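You operate a simulated robot arm through the tools that you are given. There is no shell and no other tool. Be economical: measure what you need, move in short steps, check, and stop when the job is done.

You are at the controls of a simulated two-armed robot. One attempt, no reset.

TASK
Hold the thermometer on the top of the steel stand steady with one hand and press the thermometer button to switch it on with the other.

Only the result counts: the job must be done as asked and must still hold three seconds after the hand-in. Knocking over, shifting, dropping, spilling or breaking anything else fails it.

THE ROBOT
Two 7-joint arms with two-finger parallel grippers on one trunk, on a base that drives. Base frame: it is fixed to the floor where the robot stands at the start and does not move with it; the origin is under the middle of the robot, x ahead of it, y to its left, z up. Readings come in m, rad, newtons and seconds.
The left shoulder is at the start at [0.068, 0.186, 1.265], the right one opposite. With the tool pointing down near the work surface each hand reaches from about 0.24 to 0.78 m from the robot's upright axis, wherever it stands, measured 20 degrees to its own side. Places, roughly: thermometer button [0.6, 0, 0.9]. Payload 3.91 kg a hand.
The tool frame of a hand sits at the grasp point between the pads (the TCP): z along the fingers, y along the line on which they close. The tips reach 0.03 m beyond it. Largest opening 0.11 m; finger width 0.02, thickness 0.01; the body of the gripper, 0.048 by 0.112 m, starts 0.055 m behind the TCP.
Orientation is that of the tool frame in the base frame, as a unit quaternion [x, y, z, w]. With the fingers straight down and closing along the base's y, the tool's x points along the base's -x, its y along +y and its z along -z.

THE INTERFACE
- The arms move only by the tool apply_moves. It takes "left_increments", "right_increments" or both (then of equal length, played together; a hand with none holds still); each is a list of rows, each an object of numbers (a shift or turn left out is 0, a gripper value left out holds the last): "claw": the gripper command, from -1 (fully open) to 1 (shut), values between in proportion; "dx", "dy", "dz": the shift along the base's x, y, z in m; "ax", "ay", "az": the turn, a rotation vector about the base's x, y, z in rad. In form: [{"claw": .., "dx": .., "dy": .., "dz": .., "ax": .., "ay": .., "az": ..}, ...]. A call has 1 to 8 rows; each row shifts and turns the commanded pose from where the row before left it. Rows are played at 5 a second. More than 0.05 m and 0.15 rad between two rows, or a gripper value outside its range, and nothing of the call is played. A pose out of reach is approached as far as the arm can. The call stops where the force on the tool passes 40 N (or 10 N more than at its start, if that is more) or the arm is blocked; 0.2 s more then pass. The fingers move at their own pace (about 0.072 m/s each) and stop on an object; they squeeze with about 34 N. The grip force told is the motor's: it shows also when the fingers shut on nothing. Time passes only in rows, and 0.2 s behind the last, so rows that do not move let the fingers close. The reply holds the time, the measured pose of the TCP, the force on the tool along the base axes, the opening and the grip force, in the units named above and with some noise, with the torque about the TCP (base axes, N m) and any sound that the robot's microphone picked up.
- Cameras (640 x 400 px; columns grow to the right, rows downward): "scene" is now at [0.1324, 0.0036, 1.4878]; the picture's right is [0.06, -1.00, -0.00], its down [-0.63, -0.03, -0.78] and it looks along [0.78, 0.05, -0.63] (base axes); focal length 290 px, centre (320, 200). "left" rides on the left gripper at [0.073, -0.017, -0.103] in its tool frame; the picture's right is [0.23, 0.97, 0.00], its down [-0.76, 0.18, -0.62] and it looks along [-0.61, 0.14, 0.78] (tool axes); focal length 222 px, centre (320, 200). "right" rides on the right gripper at [0.073, 0.017, -0.103] in its tool frame; the picture's right is [-0.23, 0.97, 0.00], its down [-0.76, -0.18, -0.62] and it looks along [-0.61, -0.14, 0.78] (tool axes); focal length 222 px, centre (320, 200). There is no depth. A picture from a camera that has moved, and an enlarged one, comes with that camera's place and axes in the base frame and with its lens.
- get_image(camera): a new picture of that camera. No time passes.
- slide_trunk(by): slides the trunk up (or, below 0, down) by that many m; the arms and the scene camera ride with it, the base frame stays. It gives what a move gives, with no picture.
- steer(legs): drives the robot by 1 to 6 legs, each [ahead, turn to the left] in m and rad, along the robot's own axes; the way and the turn of a leg run together, so that a leg with both is an arc; at most 1.5 m and 3.142 rad a leg. The arms and the cameras ride along, it lands a little off, and it stops where it bumps. It gives what a move gives.
- turn_head(pan, tilt): turns the head with the scene camera to pan (to the left, within 1.501 rad either way) and tilt (down, from -0.506 to 1.204), counted from straight ahead of the robot. It gives what a move gives.
- inspect(camera, box): a new picture of the part [left, top, right, bottom] of that camera's present view, enlarged. No time passes.
- close_job(): hands the job in; it is judged then, once.

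Work in short steps. Places have to be worked out from the pictures, the camera data and where the tool is seen: move nearer, look again, correct. Check each grasp and each placing, and mend what went wrong. You have 120 turns and 88 pictures in all, those below and enlarged ones among them. Open the grippers and draw the arms clear of the work before you hand the job in, unless the task says otherwise; then end with one line.

The tools are called after "Emit:" as name(argument=value, ...) on one line, values as JSON. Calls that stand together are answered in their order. apply_moves: Moves the arms, as the interface text tells. Its arguments: {"type":"object","properties":{"left_increments":{"type":"array"},"right_increments":{"type":"array"}},"required":[]} The other tools are called the same way: slide_trunk (by) slides the trunk up or down; steer (legs) drives the base; turn_head (pan, tilt) turns the head that bears the scene camera; get_image (camera) takes a picture; inspect (camera, box) takes an enlarged picture of a part of a camera's view; close_job () hands the job in.

At the start:

```text
time_s: 0.0
left_position: [0.5292, 0.2121, 1.2483]
left_tcp_rot: [-0.001, 1.0, 0.001, 0.001]
left_ft_force: [-0.4, -0.2, -0.5]
left_wrist_torque: [0.02, -0.02, 0.01]
left_width: 0.1102
left_grip_force: 0.0
right_position: [0.5122, -0.2726, 1.0651]
right_tcp_rot: [0.0, 1.0, 0.001, 0.001]
right_ft_force: [-0.2, 0.4, 0.5]
right_wrist_torque: [0.0, 0.03, 0.02]
right_width: 0.1099
right_grip_force: 0.1
trunk travel left (down, up): [-0.775, 0.165]
robot x, y, heading: [0.0018, -0.0003, 0.001]
head pan, tilt: [0.058, 0.681]
```

scene: 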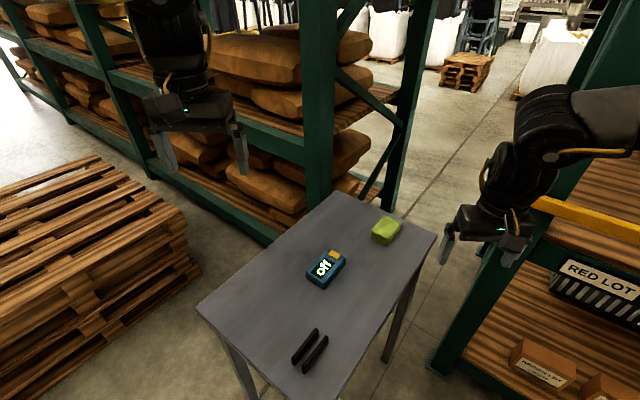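
right: 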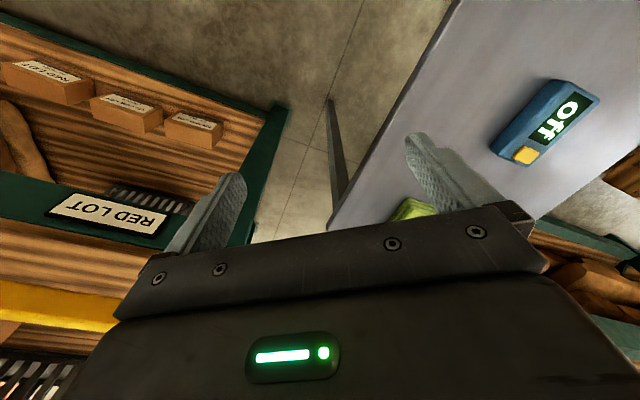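
left: 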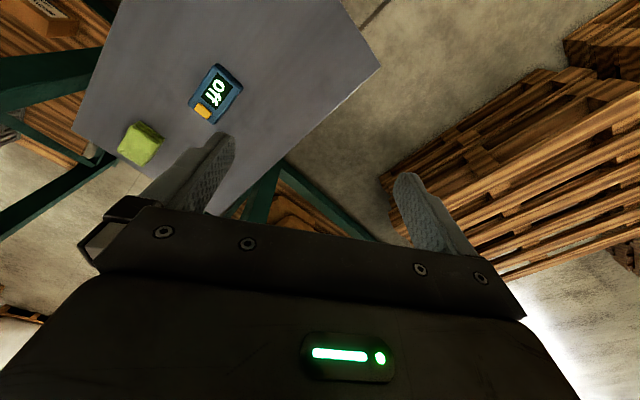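

The thermometer lies on the stand with a yellow button at its far end; I take an enlarged view to measure it.

Emit:
inspect(camera="scene", box=[270, 210, 420, 304])

Emit:
inspect(camera="right", box=[460, 60, 620, 160])

```text
4.26 times, centred on (345, 257) of scene
camera zoom: at [0.1324, 0.0036, 1.4878], right [0.06, -1.0, 0.0], down [-0.63, -0.03, -0.78], along [0.78, 0.05, -0.63], focal length 1233 px, centre (214, -43)
```

zoom: 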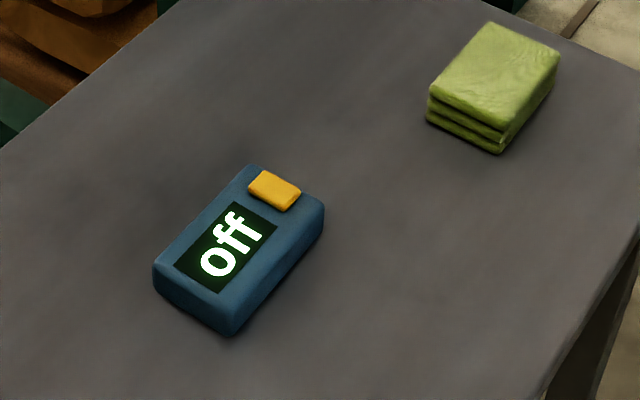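

```text
4.00 times, centred on (540, 110) of right
camera zoom: at [0.4389, -0.256, 1.1675], right [0.23, 0.97, 0.0], down [0.76, -0.18, 0.62], along [0.61, -0.14, -0.78], focal length 888 px, centre (-560, 560)
```

zoom: 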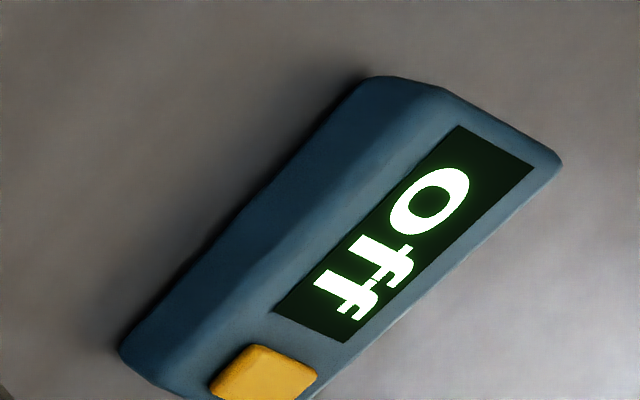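

The thermometer's long axis runs about -33° in the base, with its centre near (0.61, 0.016) and the button near (0.645, -0.005, 0.884). I move the left hand above the near end and turn it to close across the width.

Emit:
apply_moves(left_increments=[{"claw": -1, "dx": 0.0095, "dy": -0.03, "dz": -0.033, "az": -0.096}, {"dx": 0.0095, "dy": -0.03, "dz": -0.033, "az": -0.096}, {"dx": 0.0095, "dy": -0.03, "dz": -0.033, "az": -0.096}, {"dx": 0.0095, "dy": -0.03, "dz": -0.033, "az": -0.096}, {"dx": 0.0095, "dy": -0.03, "dz": -0.033, "az": -0.096}, {"dx": 0.0095, "dy": -0.03, "dz": -0.033, "az": -0.096}, {}])

Emit:
get_image(camera="left")

Emit:
get_image(camera="scene")

Emit:
get_image(camera="right")

```text
time_s: 1.6
left_position: [0.5884, 0.0338, 1.0479]
left_tcp_rot: [0.285, 0.959, 0.001, 0.0]
left_ft_force: [0.2, 0.0, -0.1]
left_wrist_torque: [0.0, 0.0, 0.0]
left_width: 0.1098
left_grip_force: 0.0
right_position: [0.5139, -0.2712, 1.0654]
right_tcp_rot: [0.0, 1.0, 0.001, 0.001]
right_ft_force: [-0.4, 0.4, 0.5]
right_wrist_torque: [0.01, 0.01, 0.0]
right_width: 0.1101
right_grip_force: 0.2
trunk travel left (down, up): [-0.775, 0.165]
robot x, y, heading: [0.0047, 0.002, 0.002]
head pan, tilt: [0.058, 0.681]
```

```text
82 pictures are left
camera left: at [0.5188, 0.0594, 1.1521], right [0.34, 0.94, 0.0], down [0.73, -0.27, 0.62], along [0.59, -0.21, -0.78], focal length 222 px, centre (320, 200)
```

left: 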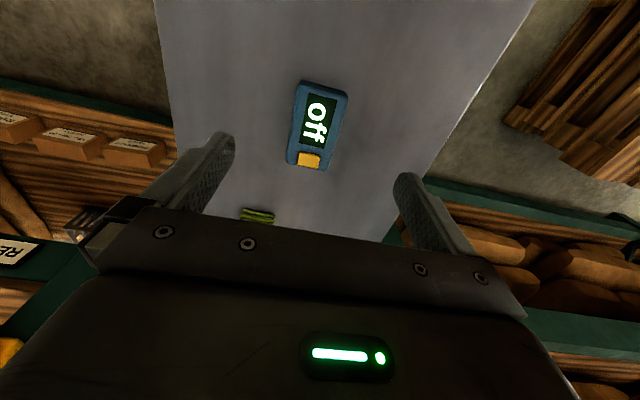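

```text
81 pictures are left
camera scene: at [0.1345, 0.0068, 1.4876], right [0.06, -1.0, 0.0], down [-0.63, -0.04, -0.78], along [0.78, 0.04, -0.63], focal length 290 px, centre (320, 200)
```

scene: 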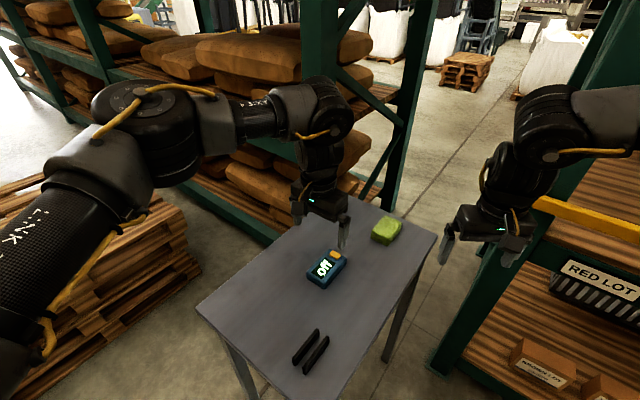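

```text
80 pictures are left
camera right: at [0.4405, -0.2536, 1.1674], right [0.23, 0.97, 0.0], down [0.76, -0.18, 0.62], along [0.61, -0.14, -0.78], focal length 222 px, centre (320, 200)
```

right: 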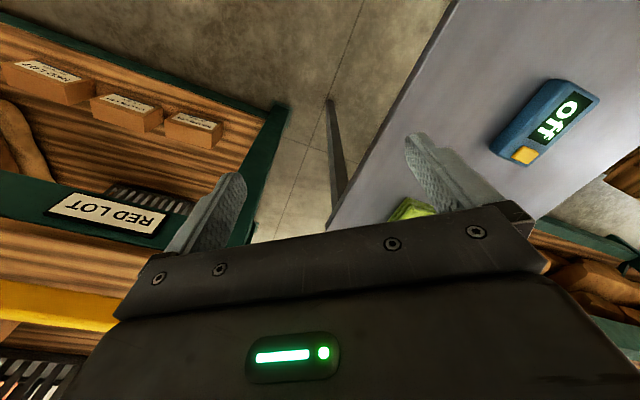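

Estimates agree; an enlarged left view refines the lateral centring and yaw.

Emit:
inspect(camera="left", box=[240, 70, 400, 170])

Emit:
inspect(camera="scene", box=[270, 200, 390, 300])

```text
4.00 times, centred on (320, 120) of left
camera zoom: at [0.5188, 0.0594, 1.1521], right [0.34, 0.94, 0.0], down [0.73, -0.27, 0.62], along [0.59, -0.21, -0.78], focal length 888 px, centre (320, 520)
```

zoom: 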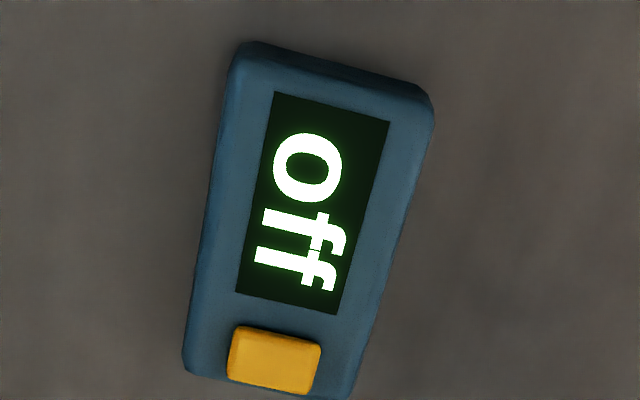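

```text
4.00 times, centred on (330, 250) of scene
camera zoom: at [0.1345, 0.0068, 1.4876], right [0.06, -1.0, 0.0], down [-0.63, -0.04, -0.78], along [0.78, 0.04, -0.63], focal length 1159 px, centre (280, 0)
```

zoom: 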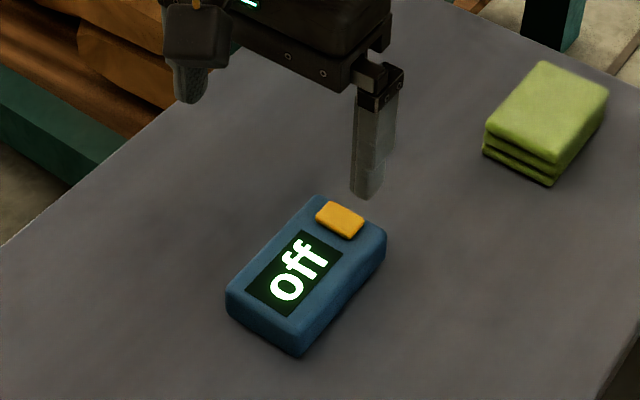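

Yaw and lateral centring are within about 1 mm. I lower the left hand to TCP z≈0.905 and look from the side.

Emit:
apply_moves(left_increments=[{"dz": -0.045}, {"dz": -0.045}, {"dz": -0.035}, {"dz": -0.018}, {}])

Emit:
get_image(camera="left")

Emit:
inspect(camera="scene", box=[270, 200, 390, 300])

Emit:
inspect(camera="right", box=[460, 40, 640, 170])

```text
time_s: 2.8
left_position: [0.5888, 0.0349, 0.9062]
left_tcp_rot: [0.284, 0.959, 0.001, 0.001]
left_ft_force: [0.3, 0.2, -0.6]
left_wrist_torque: [0.0, 0.01, 0.01]
left_width: 0.1098
left_grip_force: 0.0
right_position: [0.5129, -0.2707, 1.0637]
right_tcp_rot: [0.0, 1.0, 0.0, 0.0]
right_ft_force: [0.0, 0.3, -0.9]
right_wrist_torque: [0.0, -0.03, 0.01]
right_width: 0.1099
right_grip_force: 0.0
trunk travel left (down, up): [-0.775, 0.165]
robot x, y, heading: [-0.0007, -0.0006, 0.001]
head pan, tilt: [0.058, 0.681]
```

```text
77 pictures are left
camera left: at [0.5198, 0.0597, 1.0089], right [0.34, 0.94, 0.0], down [0.73, -0.27, 0.62], along [0.59, -0.21, -0.78], focal length 222 px, centre (320, 200)
```

left: 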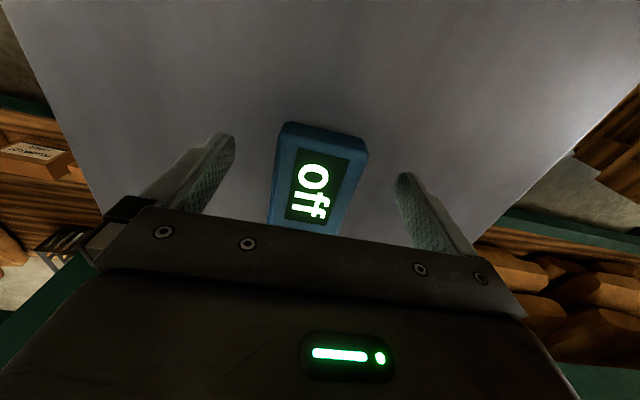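

```text
4.00 times, centred on (330, 250) of scene
camera zoom: at [0.1347, 0.006, 1.4876], right [0.06, -1.0, 0.0], down [-0.63, -0.04, -0.78], along [0.78, 0.04, -0.63], focal length 1159 px, centre (280, 0)
```

zoom: 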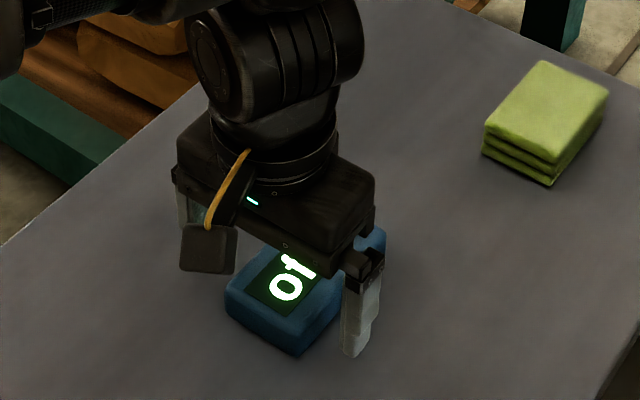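

```text
3.08 times, centred on (550, 105) of right
camera zoom: at [0.4407, -0.2542, 1.1672], right [0.23, 0.97, 0.0], down [0.76, -0.18, 0.62], along [0.61, -0.14, -0.78], focal length 684 px, centre (-388, 492)
```

zoom: 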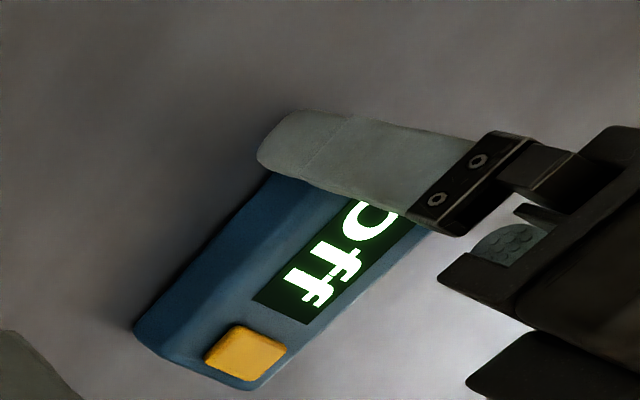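

Top of the body is near z 0.88 and the fingers straddle it evenly. I lower another 17 mm in small steps, watching force.

Emit:
apply_moves(left_increments=[{"dz": -0.006}, {"dz": -0.006}, {"dz": -0.005}, {}])

Emit:
inspect(camera="scene", box=[290, 220, 390, 300])

Emit:
inspect(camera="right", box=[460, 40, 640, 170])

```text
time_s: 3.8
left_position: [0.5888, 0.0337, 0.8883]
left_tcp_rot: [0.283, 0.959, 0.0, 0.0]
left_ft_force: [-0.3, -0.5, -0.7]
left_wrist_torque: [-0.01, -0.01, 0.01]
left_width: 0.1099
left_grip_force: 0.2
right_position: [0.5151, -0.2716, 1.064]
right_tcp_rot: [0.0, 1.0, 0.001, 0.0]
right_ft_force: [-0.2, -0.5, 0.3]
right_wrist_torque: [-0.01, -0.03, -0.03]
right_width: 0.1099
right_grip_force: 0.0
trunk travel left (down, up): [-0.775, 0.165]
robot x, y, heading: [-0.0024, 0.0003, -0.001]
head pan, tilt: [0.058, 0.681]
```

```text
5.00 times, centred on (340, 260) of scene
camera zoom: at [0.1351, 0.0058, 1.4875], right [0.06, -1.0, 0.0], down [-0.63, -0.04, -0.78], along [0.78, 0.04, -0.63], focal length 1448 px, centre (220, -100)
```

zoom: 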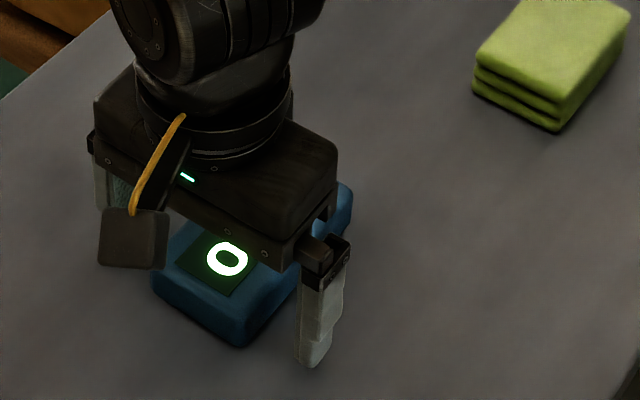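

```text
3.08 times, centred on (550, 105) of right
camera zoom: at [0.441, -0.2544, 1.1671], right [0.23, 0.97, 0.0], down [0.76, -0.18, 0.62], along [0.61, -0.14, -0.78], focal length 684 px, centre (-388, 492)
```

zoom: 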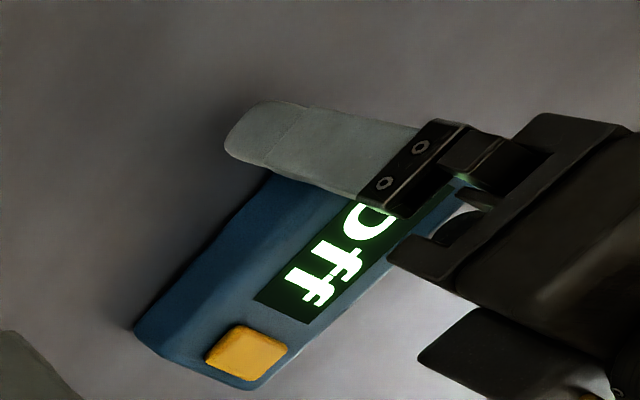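

The tips flank the body with room to the table. I close most of the way first to check the centring.

Emit:
apply_moves(left_increments=[{"claw": -0.15}, {}, {}])

Emit:
inspect(camera="left", box=[200, 80, 440, 230])

```text
time_s: 4.6
left_position: [0.5886, 0.0335, 0.8882]
left_tcp_rot: [0.284, 0.959, 0.0, 0.0]
left_ft_force: [-0.9, 1.0, 1.1]
left_wrist_torque: [-0.02, -0.04, 0.0]
left_width: 0.063
left_grip_force: 0.0
right_position: [0.5147, -0.2709, 1.0633]
right_tcp_rot: [0.0, 1.0, 0.0, 0.0]
right_ft_force: [1.0, 0.1, -0.2]
right_wrist_torque: [0.0, -0.03, 0.03]
right_width: 0.1102
right_grip_force: 0.2
trunk travel left (down, up): [-0.775, 0.165]
robot x, y, heading: [0.0001, -0.0031, -0.008]
head pan, tilt: [0.058, 0.681]
```

```text
2.67 times, centred on (320, 155) of left
camera zoom: at [0.5198, 0.0589, 0.9918], right [0.34, 0.94, 0.0], down [0.74, -0.27, 0.62], along [0.59, -0.21, -0.78], focal length 592 px, centre (320, 320)
```

zoom: 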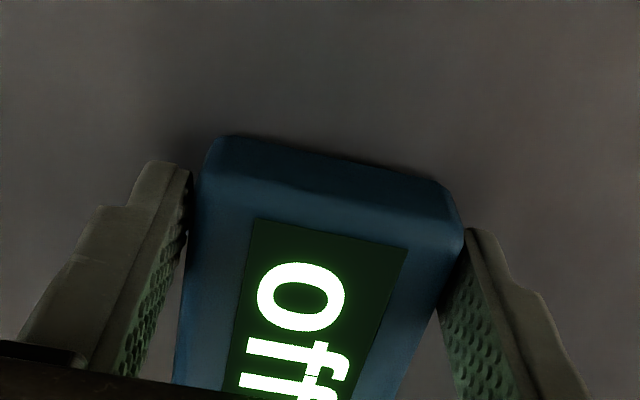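

Both fingers sit close and even. I close onto the body.

Emit:
apply_moves(left_increments=[{"claw": 0.1}, {"claw": 1}, {}, {}])

Emit:
inspect(camera="left", box=[200, 80, 440, 230])

Emit:
inspect(camera="right", box=[460, 40, 640, 170])

```text
time_s: 5.6
left_position: [0.5889, 0.033, 0.8879]
left_tcp_rot: [0.285, 0.959, 0.0, 0.0]
left_ft_force: [0.3, -0.1, 0.1]
left_wrist_torque: [-0.08, -0.12, 0.0]
left_width: 0.061
left_grip_force: 34.2
right_position: [0.5141, -0.2715, 1.0647]
right_tcp_rot: [0.0, 1.0, 0.0, 0.001]
right_ft_force: [-0.2, -0.3, 0.2]
right_wrist_torque: [0.01, -0.01, 0.01]
right_width: 0.1099
right_grip_force: 0.1
trunk travel left (down, up): [-0.775, 0.165]
robot x, y, heading: [-0.0029, 0.0009, 0.004]
head pan, tilt: [0.058, 0.681]
```

```text
2.67 times, centred on (320, 155) of left
camera zoom: at [0.5198, 0.0589, 0.9918], right [0.34, 0.94, 0.0], down [0.74, -0.27, 0.62], along [0.59, -0.21, -0.78], focal length 592 px, centre (320, 320)
```

zoom: 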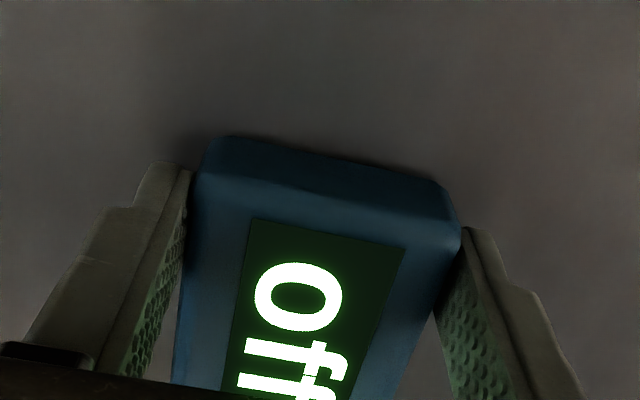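

```text
3.08 times, centred on (550, 105) of right
camera zoom: at [0.4409, -0.2543, 1.1671], right [0.23, 0.97, 0.0], down [0.76, -0.18, 0.62], along [0.61, -0.14, -0.78], focal length 684 px, centre (-388, 492)
```

zoom: 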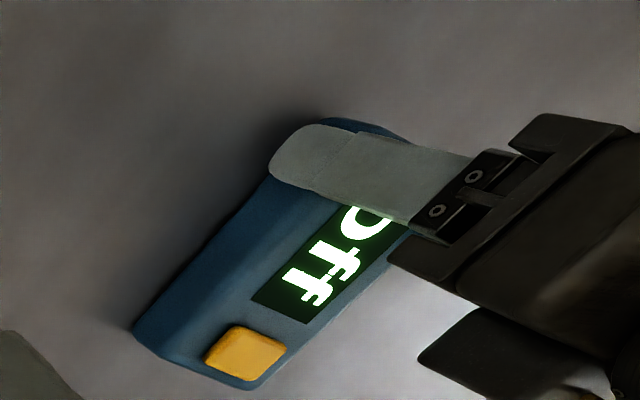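

Firm grip (0.061 m, 34 N), thermometer unmoved. I bring the right hand over, shut, tilted 40° so it comes in from the right side.

Emit:
apply_moves(right_increments=[{"claw": 1, "dx": 0.0223, "dy": 0.0283, "dz": -0.0075, "ax": 0.1167}, {"dx": 0.0223, "dy": 0.0283, "dz": -0.0075, "ax": 0.1167}, {"dx": 0.0223, "dy": 0.0283, "dz": -0.0075, "ax": 0.1167}, {"dx": 0.0223, "dy": 0.0283, "dz": -0.0075, "ax": 0.1167}, {"dx": 0.0223, "dy": 0.0283, "dz": -0.0075, "ax": 0.1167}, {"dx": 0.0223, "dy": 0.0283, "dz": -0.0075, "ax": 0.1167}, {}])

Emit:
get_image(camera="scene")

Emit:
get_image(camera="right")

```text
time_s: 7.2
left_position: [0.5886, 0.0337, 0.8891]
left_tcp_rot: [0.284, 0.959, 0.0, 0.0]
left_ft_force: [-1.0, -0.2, 0.4]
left_wrist_torque: [-0.01, 0.04, -0.02]
left_width: 0.0612
left_grip_force: 33.9
right_position: [0.5817, -0.1629, 1.0634]
right_tcp_rot: [0.0, 0.939, 0.344, 0.0]
right_ft_force: [0.5, 0.4, -0.3]
right_wrist_torque: [0.01, 0.0, 0.0]
right_width: 0.0
right_grip_force: 34.0
right hand out of reach, approached as far as the arm can: row 2, 3, 4, 5, 6
trunk travel left (down, up): [-0.775, 0.165]
robot x, y, heading: [0.0011, 0.0003, 0.002]
head pan, tilt: [0.058, 0.681]
```

```text
69 pictures are left
camera scene: at [0.1349, 0.0058, 1.4875], right [0.06, -1.0, 0.0], down [-0.63, -0.04, -0.78], along [0.78, 0.04, -0.63], focal length 290 px, centre (320, 200)
```

scene: 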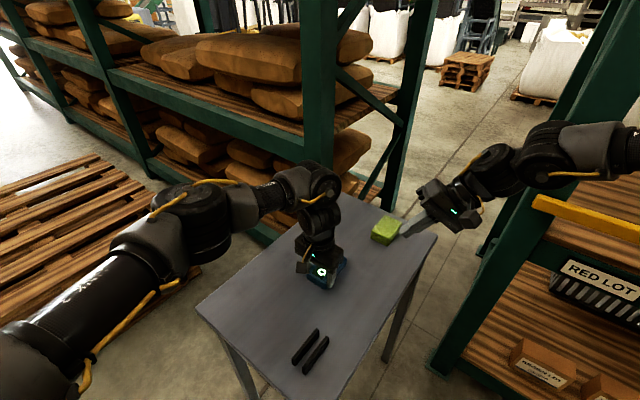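

```text
68 pictures are left
camera right: at [0.5081, -0.2179, 1.1517], right [0.23, 0.74, 0.63], down [0.76, -0.54, 0.36], along [0.61, 0.4, -0.69], focal length 222 px, centre (320, 200)
```

right: 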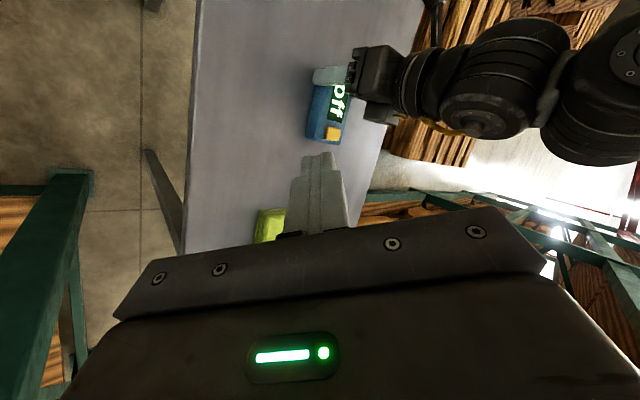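

The tilted pose hit a reach limit part-way. I reduce the tilt to ~0.4 rad and continue, in small steps.

Emit:
apply_moves(right_increments=[{}, {"ax": -0.1}, {"ax": -0.1}, {"ax": -0.1}, {}])

```text
time_s: 8.4
left_position: [0.5885, 0.0332, 0.8893]
left_tcp_rot: [0.283, 0.959, 0.0, 0.0]
left_ft_force: [0.1, -0.3, -0.2]
left_wrist_torque: [-0.1, -0.05, 0.01]
left_width: 0.0614
left_grip_force: 33.6
right_position: [0.56, -0.1848, 1.0734]
right_tcp_rot: [-0.001, 0.98, 0.199, 0.001]
right_ft_force: [0.1, 0.6, 0.4]
right_wrist_torque: [-0.01, -0.02, -0.04]
right_width: 0.0001
right_grip_force: 33.7
right hand out of reach, approached as far as the arm can: row 2, 3, 4
trunk travel left (down, up): [-0.775, 0.165]
robot x, y, heading: [0.0011, 0.0007, 0.005]
head pan, tilt: [0.058, 0.681]
```

It drew back oddly; I bring the right hand to vertical to see whether the commanded position is then reached.

Emit:
apply_moves(right_increments=[{"ax": -0.13}, {"ax": -0.13}, {"ax": -0.14}, {}, {}])

Emit:
get_image(camera="scene")

```text
time_s: 9.6
left_position: [0.5886, 0.0336, 0.8883]
left_tcp_rot: [0.285, 0.959, 0.0, 0.001]
left_ft_force: [-0.2, -0.9, -0.5]
left_wrist_torque: [-0.02, -0.01, 0.0]
left_width: 0.0614
left_grip_force: 33.4
right_position: [0.5125, -0.2469, 1.0883]
right_tcp_rot: [0.0, 1.0, 0.002, 0.001]
right_ft_force: [0.4, 0.2, -0.6]
right_wrist_torque: [0.02, 0.04, 0.0]
right_width: 0.0
right_grip_force: 34.3
right hand out of reach, approached as far as the arm can: row 1, 2, 3
trunk travel left (down, up): [-0.775, 0.165]
robot x, y, heading: [-0.0013, -0.0034, -0.001]
head pan, tilt: [0.058, 0.681]
```

```text
67 pictures are left
camera scene: at [0.1349, 0.0058, 1.4875], right [0.06, -1.0, 0.0], down [-0.63, -0.04, -0.78], along [0.78, 0.04, -0.63], focal length 290 px, centre (320, 200)
```

scene: 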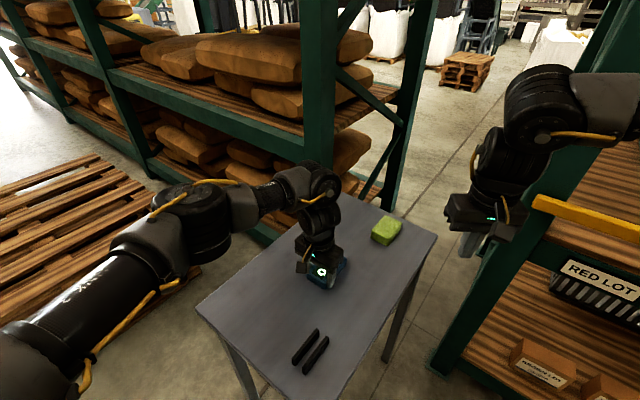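

It is back near its start pose. I test small vertical-tool motions to learn the limits: down first.

Emit:
apply_moves(right_increments=[{"dz": -0.03}, {"dz": -0.03}, {}])

```text
time_s: 10.4
left_position: [0.5899, 0.0341, 0.8889]
left_tcp_rot: [0.284, 0.959, 0.0, 0.0]
left_ft_force: [0.0, -0.6, 0.4]
left_wrist_torque: [0.02, 0.05, -0.02]
left_width: 0.0609
left_grip_force: 34.1
right_position: [0.5047, -0.2603, 1.0321]
right_tcp_rot: [0.0, 1.0, 0.002, 0.0]
right_ft_force: [0.3, 0.1, -0.1]
right_wrist_torque: [-0.02, 0.0, -0.02]
right_width: 0.0
right_grip_force: 33.6
right hand out of reach, approached as far as the arm can: row 1, 2
trunk travel left (down, up): [-0.775, 0.165]
robot x, y, heading: [0.0004, -0.0004, -0.001]
head pan, tilt: [0.058, 0.681]
```

Emit:
apply_moves(right_increments=[{"dy": 0.03}, {"dy": 0.03}, {}])

```text
time_s: 11.2
left_position: [0.5882, 0.0345, 0.8887]
left_tcp_rot: [0.284, 0.959, 0.001, 0.0]
left_ft_force: [-0.5, 0.8, 0.0]
left_wrist_torque: [-0.05, -0.06, 0.01]
left_width: 0.0611
left_grip_force: 33.9
right_position: [0.4828, -0.2414, 1.0503]
right_tcp_rot: [0.0, 1.0, 0.002, 0.001]
right_ft_force: [0.8, -0.3, -0.3]
right_wrist_torque: [0.04, 0.01, -0.05]
right_width: 0.0
right_grip_force: 34.2
right hand out of reach, approached as far as the arm can: row 1, 2
trunk travel left (down, up): [-0.775, 0.165]
robot x, y, heading: [0.0008, 0.0011, -0.002]
head pan, tilt: [0.058, 0.681]
```

Sliding along a joint limit, likely the wrist; turning the hand inward (positive yaw) should free it. I try that.

Emit:
apply_moves(right_increments=[{"az": 0.14}, {"az": 0.14}, {"az": 0.14}, {"az": 0.14}, {}])

Emit:
get_image(camera="scene")

```text
time_s: 12.4
left_position: [0.5891, 0.0333, 0.8887]
left_tcp_rot: [0.284, 0.959, 0.0, 0.001]
left_ft_force: [-0.1, 0.3, 1.1]
left_wrist_torque: [0.01, 0.03, 0.0]
left_width: 0.0612
left_grip_force: 34.2
right_position: [0.483, -0.2417, 1.0503]
right_tcp_rot: [-0.277, 0.961, 0.002, 0.0]
right_ft_force: [0.5, 0.3, -0.1]
right_wrist_torque: [0.0, -0.01, -0.01]
right_width: 0.0
right_grip_force: 33.8
trunk travel left (down, up): [-0.775, 0.165]
robot x, y, heading: [0.0004, -0.0006, 0.002]
head pan, tilt: [0.058, 0.681]
```

```text
66 pictures are left
camera scene: at [0.1349, 0.0059, 1.4875], right [0.06, -1.0, 0.0], down [-0.63, -0.04, -0.78], along [0.78, 0.04, -0.63], focal length 290 px, centre (320, 200)
```

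scene: 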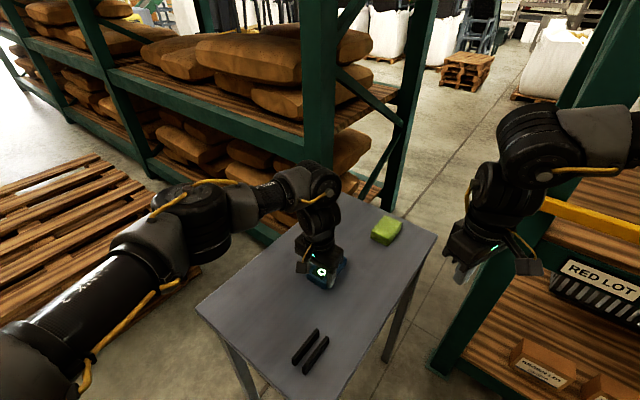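

The yaw freed the limit, with the position held. I now move forward and left at this yaw.

Emit:
apply_moves(right_increments=[{"dx": 0.03, "dy": 0.025}, {"dx": 0.03, "dy": 0.025}, {"dx": 0.03, "dy": 0.025}, {}])

```text
time_s: 13.4
left_position: [0.5881, 0.0348, 0.8882]
left_tcp_rot: [0.284, 0.959, -0.001, 0.0]
left_ft_force: [0.6, -0.6, 0.1]
left_wrist_torque: [0.04, 0.04, 0.02]
left_width: 0.0615
left_grip_force: 33.9
right_position: [0.5179, -0.254, 1.0755]
right_tcp_rot: [-0.276, 0.961, 0.0, 0.001]
right_ft_force: [0.0, -0.3, 0.2]
right_wrist_torque: [-0.02, -0.02, 0.01]
right_width: 0.0001
right_grip_force: 33.4
right hand out of reach, approached as far as the arm can: row 1, 2, 3
trunk travel left (down, up): [-0.775, 0.165]
robot x, y, heading: [0.0009, -0.0004, -0.001]
head pan, tilt: [0.058, 0.681]
```

The limit isn't the yaw. The reach is specified near work-surface height, so I lower the hand (it is beside the stand, clear of it) to z≈0.97 and then test inward motion.

Emit:
apply_moves(right_increments=[{"dz": -0.035}, {"dz": -0.035}, {"dz": -0.035}, {}])

Emit:
apply_moves(right_increments=[{"dy": 0.02}, {"dy": 0.02}, {}])

```text
time_s: 14.4
left_position: [0.5891, 0.0334, 0.8884]
left_tcp_rot: [0.284, 0.959, 0.0, 0.0]
left_ft_force: [0.5, -0.5, 0.7]
left_wrist_torque: [0.06, 0.02, -0.01]
left_width: 0.0612
left_grip_force: 34.3
right_position: [0.4974, -0.2824, 0.9882]
right_tcp_rot: [-0.277, 0.961, 0.0, 0.001]
right_ft_force: [1.1, 0.8, -0.7]
right_wrist_torque: [0.02, 0.04, -0.03]
right_width: 0.0
right_grip_force: 34.5
right hand out of reach, approached as far as the arm can: row 1, 2, 3
trunk travel left (down, up): [-0.775, 0.165]
robot x, y, heading: [-0.0027, 0.0003, 0.003]
head pan, tilt: [0.058, 0.681]
```

```text
time_s: 15.2
left_position: [0.5889, 0.0336, 0.8883]
left_tcp_rot: [0.284, 0.959, 0.001, 0.001]
left_ft_force: [-0.5, 0.5, -1.3]
left_wrist_torque: [-0.04, -0.06, -0.04]
left_width: 0.0613
left_grip_force: 33.4
right_position: [0.4855, -0.2645, 1.0028]
right_tcp_rot: [-0.277, 0.961, 0.003, 0.002]
right_ft_force: [0.2, 0.0, -0.3]
right_wrist_torque: [0.01, 0.0, -0.03]
right_width: 0.0
right_grip_force: 33.8
right hand out of reach, approached as far as the arm can: row 1, 2
trunk travel left (down, up): [-0.775, 0.165]
robot x, y, heading: [-0.0005, 0.0034, 0.003]
head pan, tilt: [0.058, 0.681]
```

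The blocked direction is forward-left-down for any yaw, so it's a limit of this arm posture. The left arm succeeded from a high start, so I raise the right hand to the mirrored height and will mirror its path; I also look at the posture.

Emit:
apply_moves(right_increments=[{"dz": 0.045}, {"dz": 0.045}, {"dz": 0.045}, {"dz": 0.045}, {"dz": 0.045}, {"dz": 0.02}, {}])

Emit:
turn_head(pan=-0.5, tilt=0.5)

Emit:
get_image(camera="scene")

```text
time_s: 16.8
left_position: [0.5882, 0.0342, 0.8881]
left_tcp_rot: [0.284, 0.959, 0.0, 0.0]
left_ft_force: [-0.3, -1.0, 0.7]
left_wrist_torque: [0.04, -0.02, -0.02]
left_width: 0.0616
left_grip_force: 33.8
right_position: [0.4813, -0.2688, 1.2464]
right_tcp_rot: [-0.277, 0.961, 0.001, 0.001]
right_ft_force: [0.3, 0.5, -0.2]
right_wrist_torque: [0.04, -0.02, -0.01]
right_width: 0.0001
right_grip_force: 33.8
right hand out of reach, approached as far as the arm can: row 6
trunk travel left (down, up): [-0.775, 0.165]
robot x, y, heading: [0.0033, 0.0, 0.001]
head pan, tilt: [0.058, 0.681]
```

```text
time_s: 17.8
left_position: [0.5886, 0.0331, 0.888]
left_tcp_rot: [0.284, 0.959, 0.0, 0.001]
left_ft_force: [0.2, -0.5, 0.7]
left_wrist_torque: [0.0, 0.02, 0.0]
left_width: 0.0614
left_grip_force: 33.6
right_position: [0.4818, -0.269, 1.2456]
right_tcp_rot: [-0.277, 0.961, 0.002, 0.001]
right_ft_force: [0.4, 0.0, 0.1]
right_wrist_torque: [0.0, -0.01, -0.03]
right_width: 0.0
right_grip_force: 33.4
trunk travel left (down, up): [-0.775, 0.165]
robot x, y, heading: [-0.0003, -0.0031, 0.002]
head pan, tilt: [-0.499, 0.499]
```

```text
65 pictures are left
camera scene: at [0.1294, -0.0427, 1.5035], right [-0.48, -0.88, 0.0], down [-0.42, 0.23, -0.88], along [0.77, -0.42, -0.48], focal length 290 px, centre (320, 200)
```

scene: 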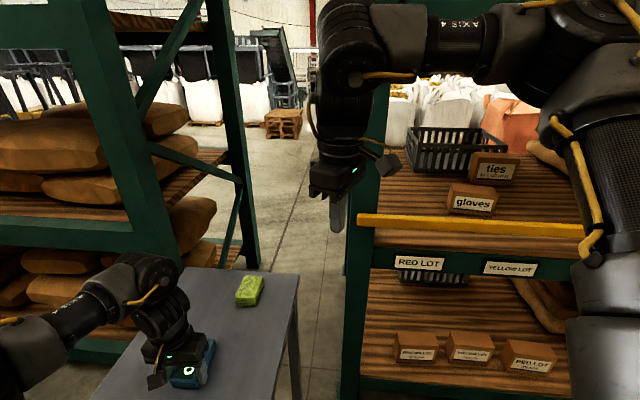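

Now at mirrored height; I try moving inward here.

Emit:
apply_moves(right_increments=[{"dx": 0.02, "dy": 0.02}, {"dx": 0.02, "dy": 0.02}, {"dx": 0.02, "dy": 0.02}, {}])

```text
time_s: 18.8
left_position: [0.5881, 0.0343, 0.8881]
left_tcp_rot: [0.283, 0.959, 0.0, -0.001]
left_ft_force: [0.7, 0.6, 1.4]
left_wrist_torque: [0.07, 0.06, -0.02]
left_width: 0.0613
left_grip_force: 34.1
right_position: [0.4913, -0.2597, 1.2155]
right_tcp_rot: [-0.277, 0.961, 0.002, 0.001]
right_ft_force: [0.9, 0.0, 0.5]
right_wrist_torque: [-0.02, 0.0, 0.03]
right_width: 0.0003
right_grip_force: 33.6
right hand out of reach, approached as far as the arm can: row 1, 2, 3
trunk travel left (down, up): [-0.775, 0.165]
robot x, y, heading: [-0.0003, 0.0036, 0.001]
head pan, tilt: [-0.499, 0.499]
```

Still limited. I try going back toward the body first, then inward.

Emit:
apply_moves(right_increments=[{"dx": -0.04, "dz": -0.03}, {"dx": -0.04, "dz": -0.03}, {"dy": 0.03}, {"dy": 0.03}, {"dy": 0.03}, {}])

```text
time_s: 20.2
left_position: [0.588, 0.0333, 0.8883]
left_tcp_rot: [0.284, 0.959, 0.0, 0.001]
left_ft_force: [0.0, -0.2, 0.5]
left_wrist_torque: [0.07, 0.07, 0.0]
left_width: 0.0611
left_grip_force: 34.8
right_position: [0.4068, -0.2035, 1.1575]
right_tcp_rot: [-0.275, 0.961, 0.001, 0.0]
right_ft_force: [0.1, 0.1, -0.4]
right_wrist_torque: [0.0, 0.0, -0.01]
right_width: 0.0
right_grip_force: 34.0
right hand out of reach, approached as far as the arm can: row 4, 5
trunk travel left (down, up): [-0.775, 0.165]
robot x, y, heading: [-0.0023, -0.0015, -0.004]
head pan, tilt: [-0.499, 0.499]
```

The wall continues diagonally, and the picture shows the right elbow raised high, a poor posture. I try lowering the hand well clear beside the stand to bring the elbow down.

Emit:
apply_moves(right_increments=[{"dy": -0.045}, {"dy": -0.045}, {"dy": -0.045, "dz": -0.02}, {"dz": -0.05}, {"dz": -0.05}, {"dz": -0.05}, {"dz": -0.05}, {}])

Emit:
get_image(camera="scene")

```text
time_s: 22.0
left_position: [0.5879, 0.0336, 0.8889]
left_tcp_rot: [0.284, 0.959, 0.001, 0.0]
left_ft_force: [0.3, 0.4, 0.7]
left_wrist_torque: [-0.03, 0.07, 0.0]
left_width: 0.0615
left_grip_force: 33.9
right_position: [0.406, -0.3392, 0.9379]
right_tcp_rot: [-0.277, 0.961, 0.0, 0.0]
right_ft_force: [0.3, -0.5, -0.2]
right_wrist_torque: [0.0, 0.02, 0.0]
right_width: 0.0
right_grip_force: 33.4
trunk travel left (down, up): [-0.775, 0.165]
robot x, y, heading: [0.0005, -0.0014, 0.002]
head pan, tilt: [-0.499, 0.499]
```

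```text
64 pictures are left
camera scene: at [0.1288, -0.0426, 1.5035], right [-0.48, -0.88, 0.0], down [-0.42, 0.23, -0.88], along [0.77, -0.42, -0.48], focal length 290 px, centre (320, 200)
```

scene: 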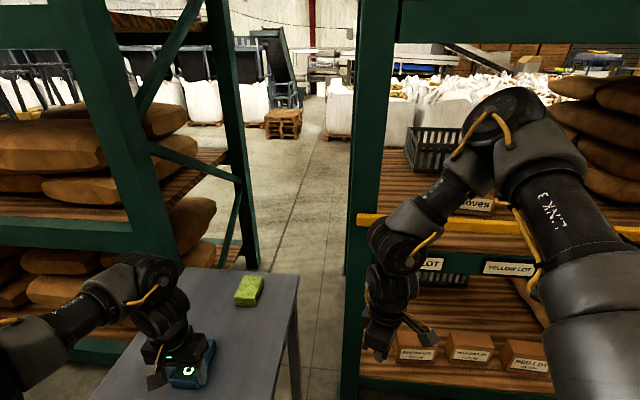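

The elbow came down. From this lower posture I try moving inward and forward again at z≈0.96.

Emit:
apply_moves(right_increments=[{"dx": 0.015, "dy": 0.03, "dz": 0.01}, {"dx": 0.015, "dy": 0.03, "dz": 0.01}, {"dx": 0.015, "dy": 0.03}, {"dx": 0.015, "dy": 0.03}, {}])

```text
time_s: 23.2
left_position: [0.5886, 0.0337, 0.8879]
left_tcp_rot: [0.284, 0.959, 0.0, 0.0]
left_ft_force: [0.2, 0.8, 1.0]
left_wrist_torque: [-0.07, -0.05, 0.04]
left_width: 0.0614
left_grip_force: 34.0
right_position: [0.4519, -0.2597, 0.9886]
right_tcp_rot: [-0.276, 0.961, 0.001, 0.0]
right_ft_force: [0.2, 0.4, 0.3]
right_wrist_torque: [0.02, 0.03, 0.0]
right_width: 0.0
right_grip_force: 34.3
right hand out of reach, approached as far as the arm can: row 3, 4
trunk travel left (down, up): [-0.775, 0.165]
robot x, y, heading: [-0.0017, 0.0036, -0.002]
head pan, tilt: [-0.499, 0.499]
```

Same wall, roughly an azimuth limit from the shoulder. I try slipping inward closer to the body, where the arm folds differently.

Emit:
apply_moves(right_increments=[{"dx": -0.04, "dz": 0.01}, {"dx": -0.04, "dz": 0.01}, {"dx": -0.04, "dz": 0.01}, {"dx": -0.04}, {"dy": 0.035}, {"dy": 0.035}, {"dy": 0.035}, {}])

Emit:
get_image(camera="scene")

```text
time_s: 25.0
left_position: [0.5873, 0.033, 0.8888]
left_tcp_rot: [0.284, 0.959, 0.0, 0.001]
left_ft_force: [-0.4, 0.1, -0.3]
left_wrist_torque: [-0.05, 0.03, -0.03]
left_width: 0.0614
left_grip_force: 33.9
right_position: [0.3546, -0.2285, 1.03]
right_tcp_rot: [-0.276, 0.961, 0.002, -0.001]
right_ft_force: [0.5, -0.3, 0.7]
right_wrist_torque: [-0.01, -0.01, -0.02]
right_width: 0.0
right_grip_force: 34.4
right hand out of reach, approached as far as the arm can: row 3, 4, 5, 6, 7
trunk travel left (down, up): [-0.775, 0.165]
robot x, y, heading: [-0.0007, 0.0007, 0.003]
head pan, tilt: [-0.499, 0.499]
```

```text
63 pictures are left
camera scene: at [0.1292, -0.0427, 1.5035], right [-0.48, -0.88, 0.0], down [-0.42, 0.23, -0.88], along [0.77, -0.42, -0.48], focal length 290 px, centre (320, 200)
```

scene: 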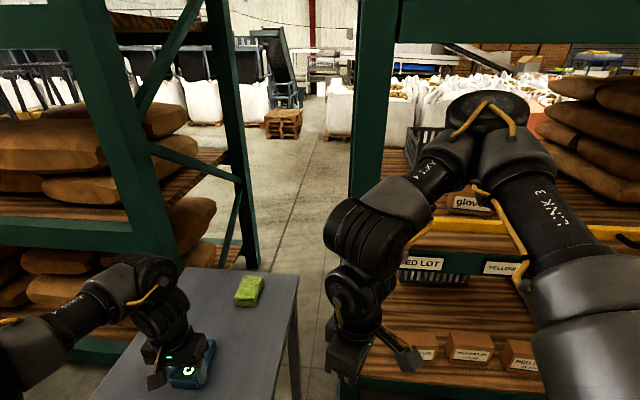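

The elbow sits up and forward with the arm folded. I move out a little and tilt the fingers well inward (aligning hand with forearm), which may free the wrist roll.

Emit:
apply_moves(right_increments=[{"dx": 0.04, "dy": -0.02, "dz": 0.03, "ax": 0.14}, {"dx": 0.04, "dy": -0.02, "dz": 0.03, "ax": 0.14}, {"ax": 0.14}, {"ax": 0.14}, {"ax": 0.14}, {"ax": 0.14}, {"ax": 0.14}, {}])

Emit:
get_image(camera="scene")

```text
refused: row 1 steps farther than a row can; nothing moved
```

```text
62 pictures are left
camera scene: at [0.1292, -0.0427, 1.5035], right [-0.48, -0.88, 0.0], down [-0.42, 0.23, -0.88], along [0.77, -0.42, -0.48], focal length 290 px, centre (320, 200)
```

scene: 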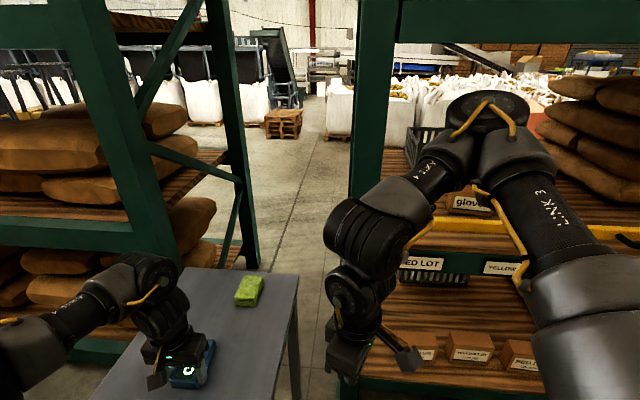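

The step was slightly too long; I repeat it with smaller steps.

Emit:
apply_moves(right_increments=[{"dx": 0.03, "dy": -0.02, "dz": 0.02, "ax": 0.14}, {"dx": 0.03, "dy": -0.02, "dz": 0.02, "ax": 0.14}, {"ax": 0.14}, {"ax": 0.14}, {"ax": 0.14}, {"ax": 0.14}, {"ax": 0.14}, {}])

Emit:
get_image(camera="scene")

```text
time_s: 26.8
left_position: [0.5884, 0.0339, 0.8887]
left_tcp_rot: [0.284, 0.959, 0.0, 0.0]
left_ft_force: [0.3, 0.1, -0.4]
left_wrist_torque: [0.04, 0.05, 0.01]
left_width: 0.0614
left_grip_force: 34.2
right_position: [0.4162, -0.2672, 1.0705]
right_tcp_rot: [-0.243, 0.848, 0.453, 0.131]
right_ft_force: [0.2, -0.4, 0.5]
right_wrist_torque: [-0.03, -0.01, 0.02]
right_width: 0.0001
right_grip_force: 34.2
trunk travel left (down, up): [-0.775, 0.165]
robot x, y, heading: [0.0036, 0.0021, 0.001]
head pan, tilt: [-0.499, 0.499]
```

```text
61 pictures are left
camera scene: at [0.1294, -0.0423, 1.5036], right [-0.48, -0.88, 0.0], down [-0.42, 0.23, -0.88], along [0.77, -0.42, -0.48], focal length 290 px, centre (320, 200)
```

scene: 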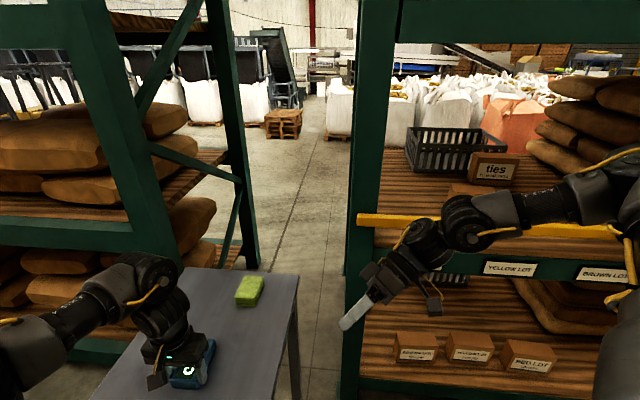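

The whole move succeeded and the elbow dropped. From here I go inward/forward with this tilt.

Emit:
apply_moves(right_increments=[{"dx": 0.03, "dy": 0.03}, {"dx": 0.03, "dy": 0.03}, {"dx": 0.03, "dy": 0.03}, {"dx": 0.03, "dy": 0.03}, {}])

Emit:
get_image(camera="scene")

```text
time_s: 28.0
left_position: [0.5867, 0.0338, 0.889]
left_tcp_rot: [0.284, 0.959, 0.0, 0.001]
left_ft_force: [0.3, 1.3, 2.7]
left_wrist_torque: [-0.17, -0.14, 0.08]
left_width: 0.0612
left_grip_force: 33.6
right_position: [0.5377, -0.149, 1.0701]
right_tcp_rot: [-0.243, 0.848, 0.453, 0.13]
right_ft_force: [-0.3, -0.4, -0.5]
right_wrist_torque: [0.02, -0.04, 0.03]
right_width: 0.0001
right_grip_force: 34.4
trunk travel left (down, up): [-0.775, 0.165]
robot x, y, heading: [0.0026, -0.0035, 0.0]
head pan, tilt: [-0.499, 0.499]
```

```text
60 pictures are left
camera scene: at [0.1284, -0.0442, 1.5035], right [-0.48, -0.88, 0.0], down [-0.42, 0.23, -0.88], along [0.77, -0.42, -0.48], focal length 290 px, centre (320, 200)
```

scene: 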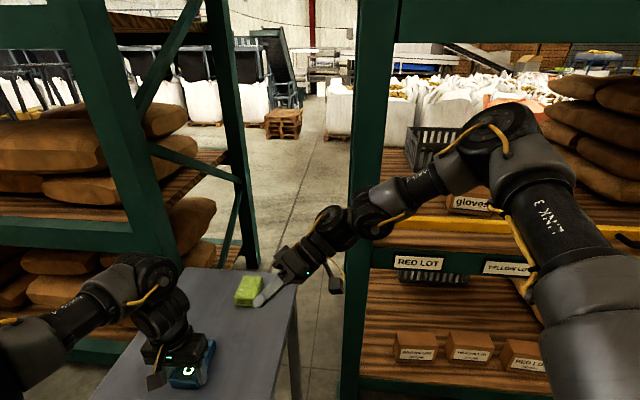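

It works. I continue toward a point just right of and above the button.

Emit:
apply_moves(right_increments=[{"dx": 0.027, "dy": 0.02, "dz": -0.015}, {"dx": 0.027, "dy": 0.02, "dz": -0.015}, {"dx": 0.027, "dy": 0.02, "dz": -0.015}, {"dx": 0.027, "dy": 0.02, "dz": -0.015}, {}])

Emit:
turn_head(pan=0.0, tilt=0.7)

Emit:
get_image(camera="scene")

Emit:
get_image(camera="right")

```text
time_s: 29.2
left_position: [0.5889, 0.0334, 0.8876]
left_tcp_rot: [0.284, 0.959, -0.001, 0.0]
left_ft_force: [0.2, 0.3, -0.3]
left_wrist_torque: [-0.06, -0.01, 0.03]
left_width: 0.0613
left_grip_force: 33.8
right_position: [0.5724, -0.13, 1.0885]
right_tcp_rot: [-0.244, 0.848, 0.453, 0.13]
right_ft_force: [0.1, 0.1, 0.1]
right_wrist_torque: [0.01, 0.02, 0.03]
right_width: 0.0
right_grip_force: 34.2
right hand out of reach, approached as far as the arm can: row 1, 2, 3, 4
trunk travel left (down, up): [-0.775, 0.165]
robot x, y, heading: [-0.0035, -0.0, 0.001]
head pan, tilt: [-0.499, 0.499]
```

```text
time_s: 30.1
left_position: [0.5884, 0.0337, 0.8878]
left_tcp_rot: [0.284, 0.959, 0.0, -0.001]
left_ft_force: [-0.6, 1.0, -0.5]
left_wrist_torque: [0.0, 0.0, 0.03]
left_width: 0.0616
left_grip_force: 33.9
right_position: [0.5731, -0.1307, 1.0884]
right_tcp_rot: [-0.244, 0.848, 0.452, 0.131]
right_ft_force: [0.4, -0.1, -0.5]
right_wrist_torque: [-0.02, -0.01, 0.01]
right_width: 0.0
right_grip_force: 33.9
trunk travel left (down, up): [-0.775, 0.165]
robot x, y, heading: [-0.0006, 0.0001, -0.001]
head pan, tilt: [0.0, 0.7]
```

```text
59 pictures are left
camera scene: at [0.1344, 0.0008, 1.4858], right [0.0, -1.0, 0.0], down [-0.64, 0.0, -0.77], along [0.77, 0.0, -0.64], focal length 290 px, centre (320, 200)
```

scene: 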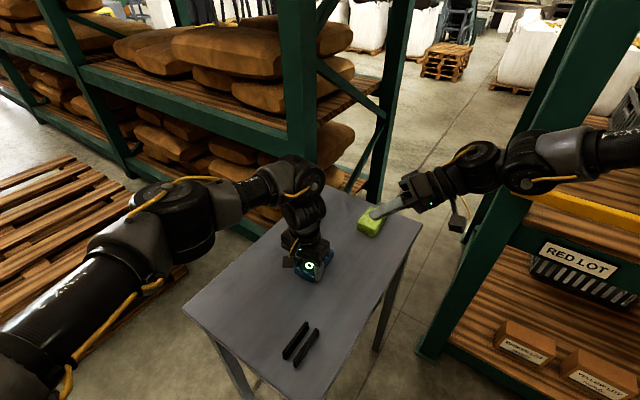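

```text
58 pictures are left
camera right: at [0.5013, -0.2298, 1.1249], right [-0.32, 0.53, 0.79], down [0.74, -0.38, 0.56], along [0.59, 0.76, -0.27], focal length 222 px, centre (320, 200)
```

right: 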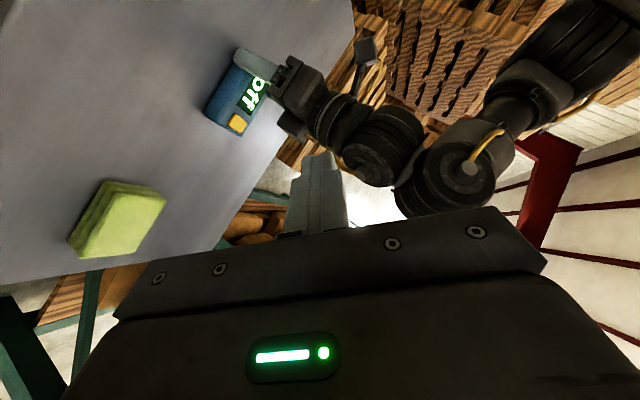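

The tilt moved the wall further in but not enough. I fold back and tilt further (fingers nearly horizontal inward) to pull the elbow down.

Emit:
apply_moves(right_increments=[{"dx": -0.035, "dy": -0.03}, {"dx": -0.035, "dy": -0.03}, {"dx": -0.035, "dy": -0.03}, {"dx": -0.035, "dy": -0.03}, {"ax": 0.15}, {"ax": 0.15}, {"ax": 0.15}, {"ax": 0.15}])

Emit:
turn_head(pan=-0.6, tilt=0.4)

Emit:
get_image(camera="scene")

```text
time_s: 31.9
left_position: [0.5895, 0.0342, 0.8876]
left_tcp_rot: [0.283, 0.959, -0.001, 0.0]
left_ft_force: [1.0, -0.5, 1.7]
left_wrist_torque: [0.09, -0.02, -0.02]
left_width: 0.0611
left_grip_force: 33.8
right_position: [0.4278, -0.2515, 1.1073]
right_tcp_rot: [-0.195, 0.682, 0.678, 0.194]
right_ft_force: [0.2, 0.1, 0.1]
right_wrist_torque: [-0.01, 0.01, 0.01]
right_width: 0.0
right_grip_force: 34.6
right hand out of reach, approached as far as the arm can: row 8
trunk travel left (down, up): [-0.775, 0.165]
robot x, y, heading: [-0.0013, 0.0023, -0.001]
head pan, tilt: [0.0, 0.7]
```

```text
time_s: 32.9
left_position: [0.5884, 0.0331, 0.8879]
left_tcp_rot: [0.285, 0.959, 0.0, 0.0]
left_ft_force: [-0.5, -0.3, 0.1]
left_wrist_torque: [0.05, 0.08, 0.02]
left_width: 0.0614
left_grip_force: 33.3
right_position: [0.4267, -0.2527, 1.1078]
right_tcp_rot: [-0.196, 0.68, 0.679, 0.195]
right_ft_force: [-0.3, 0.5, 0.3]
right_wrist_torque: [-0.02, 0.05, 0.02]
right_width: 0.0
right_grip_force: 34.0
trunk travel left (down, up): [-0.775, 0.165]
robot x, y, heading: [-0.0014, 0.0009, -0.002]
head pan, tilt: [-0.6, 0.4]
```

```text
57 pictures are left
camera scene: at [0.1259, -0.0515, 1.5126], right [-0.56, -0.83, 0.0], down [-0.32, 0.22, -0.92], along [0.76, -0.52, -0.39], focal length 290 px, centre (320, 200)
```

scene: 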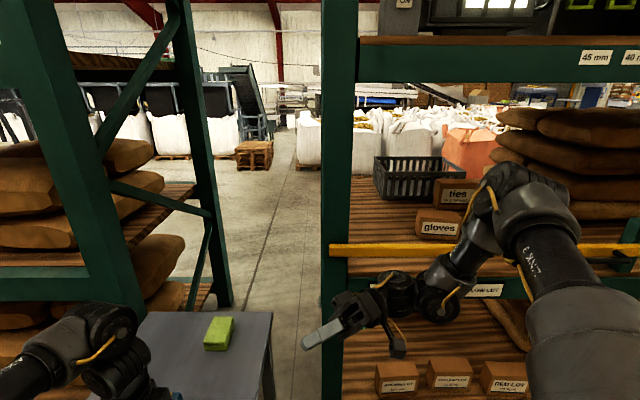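

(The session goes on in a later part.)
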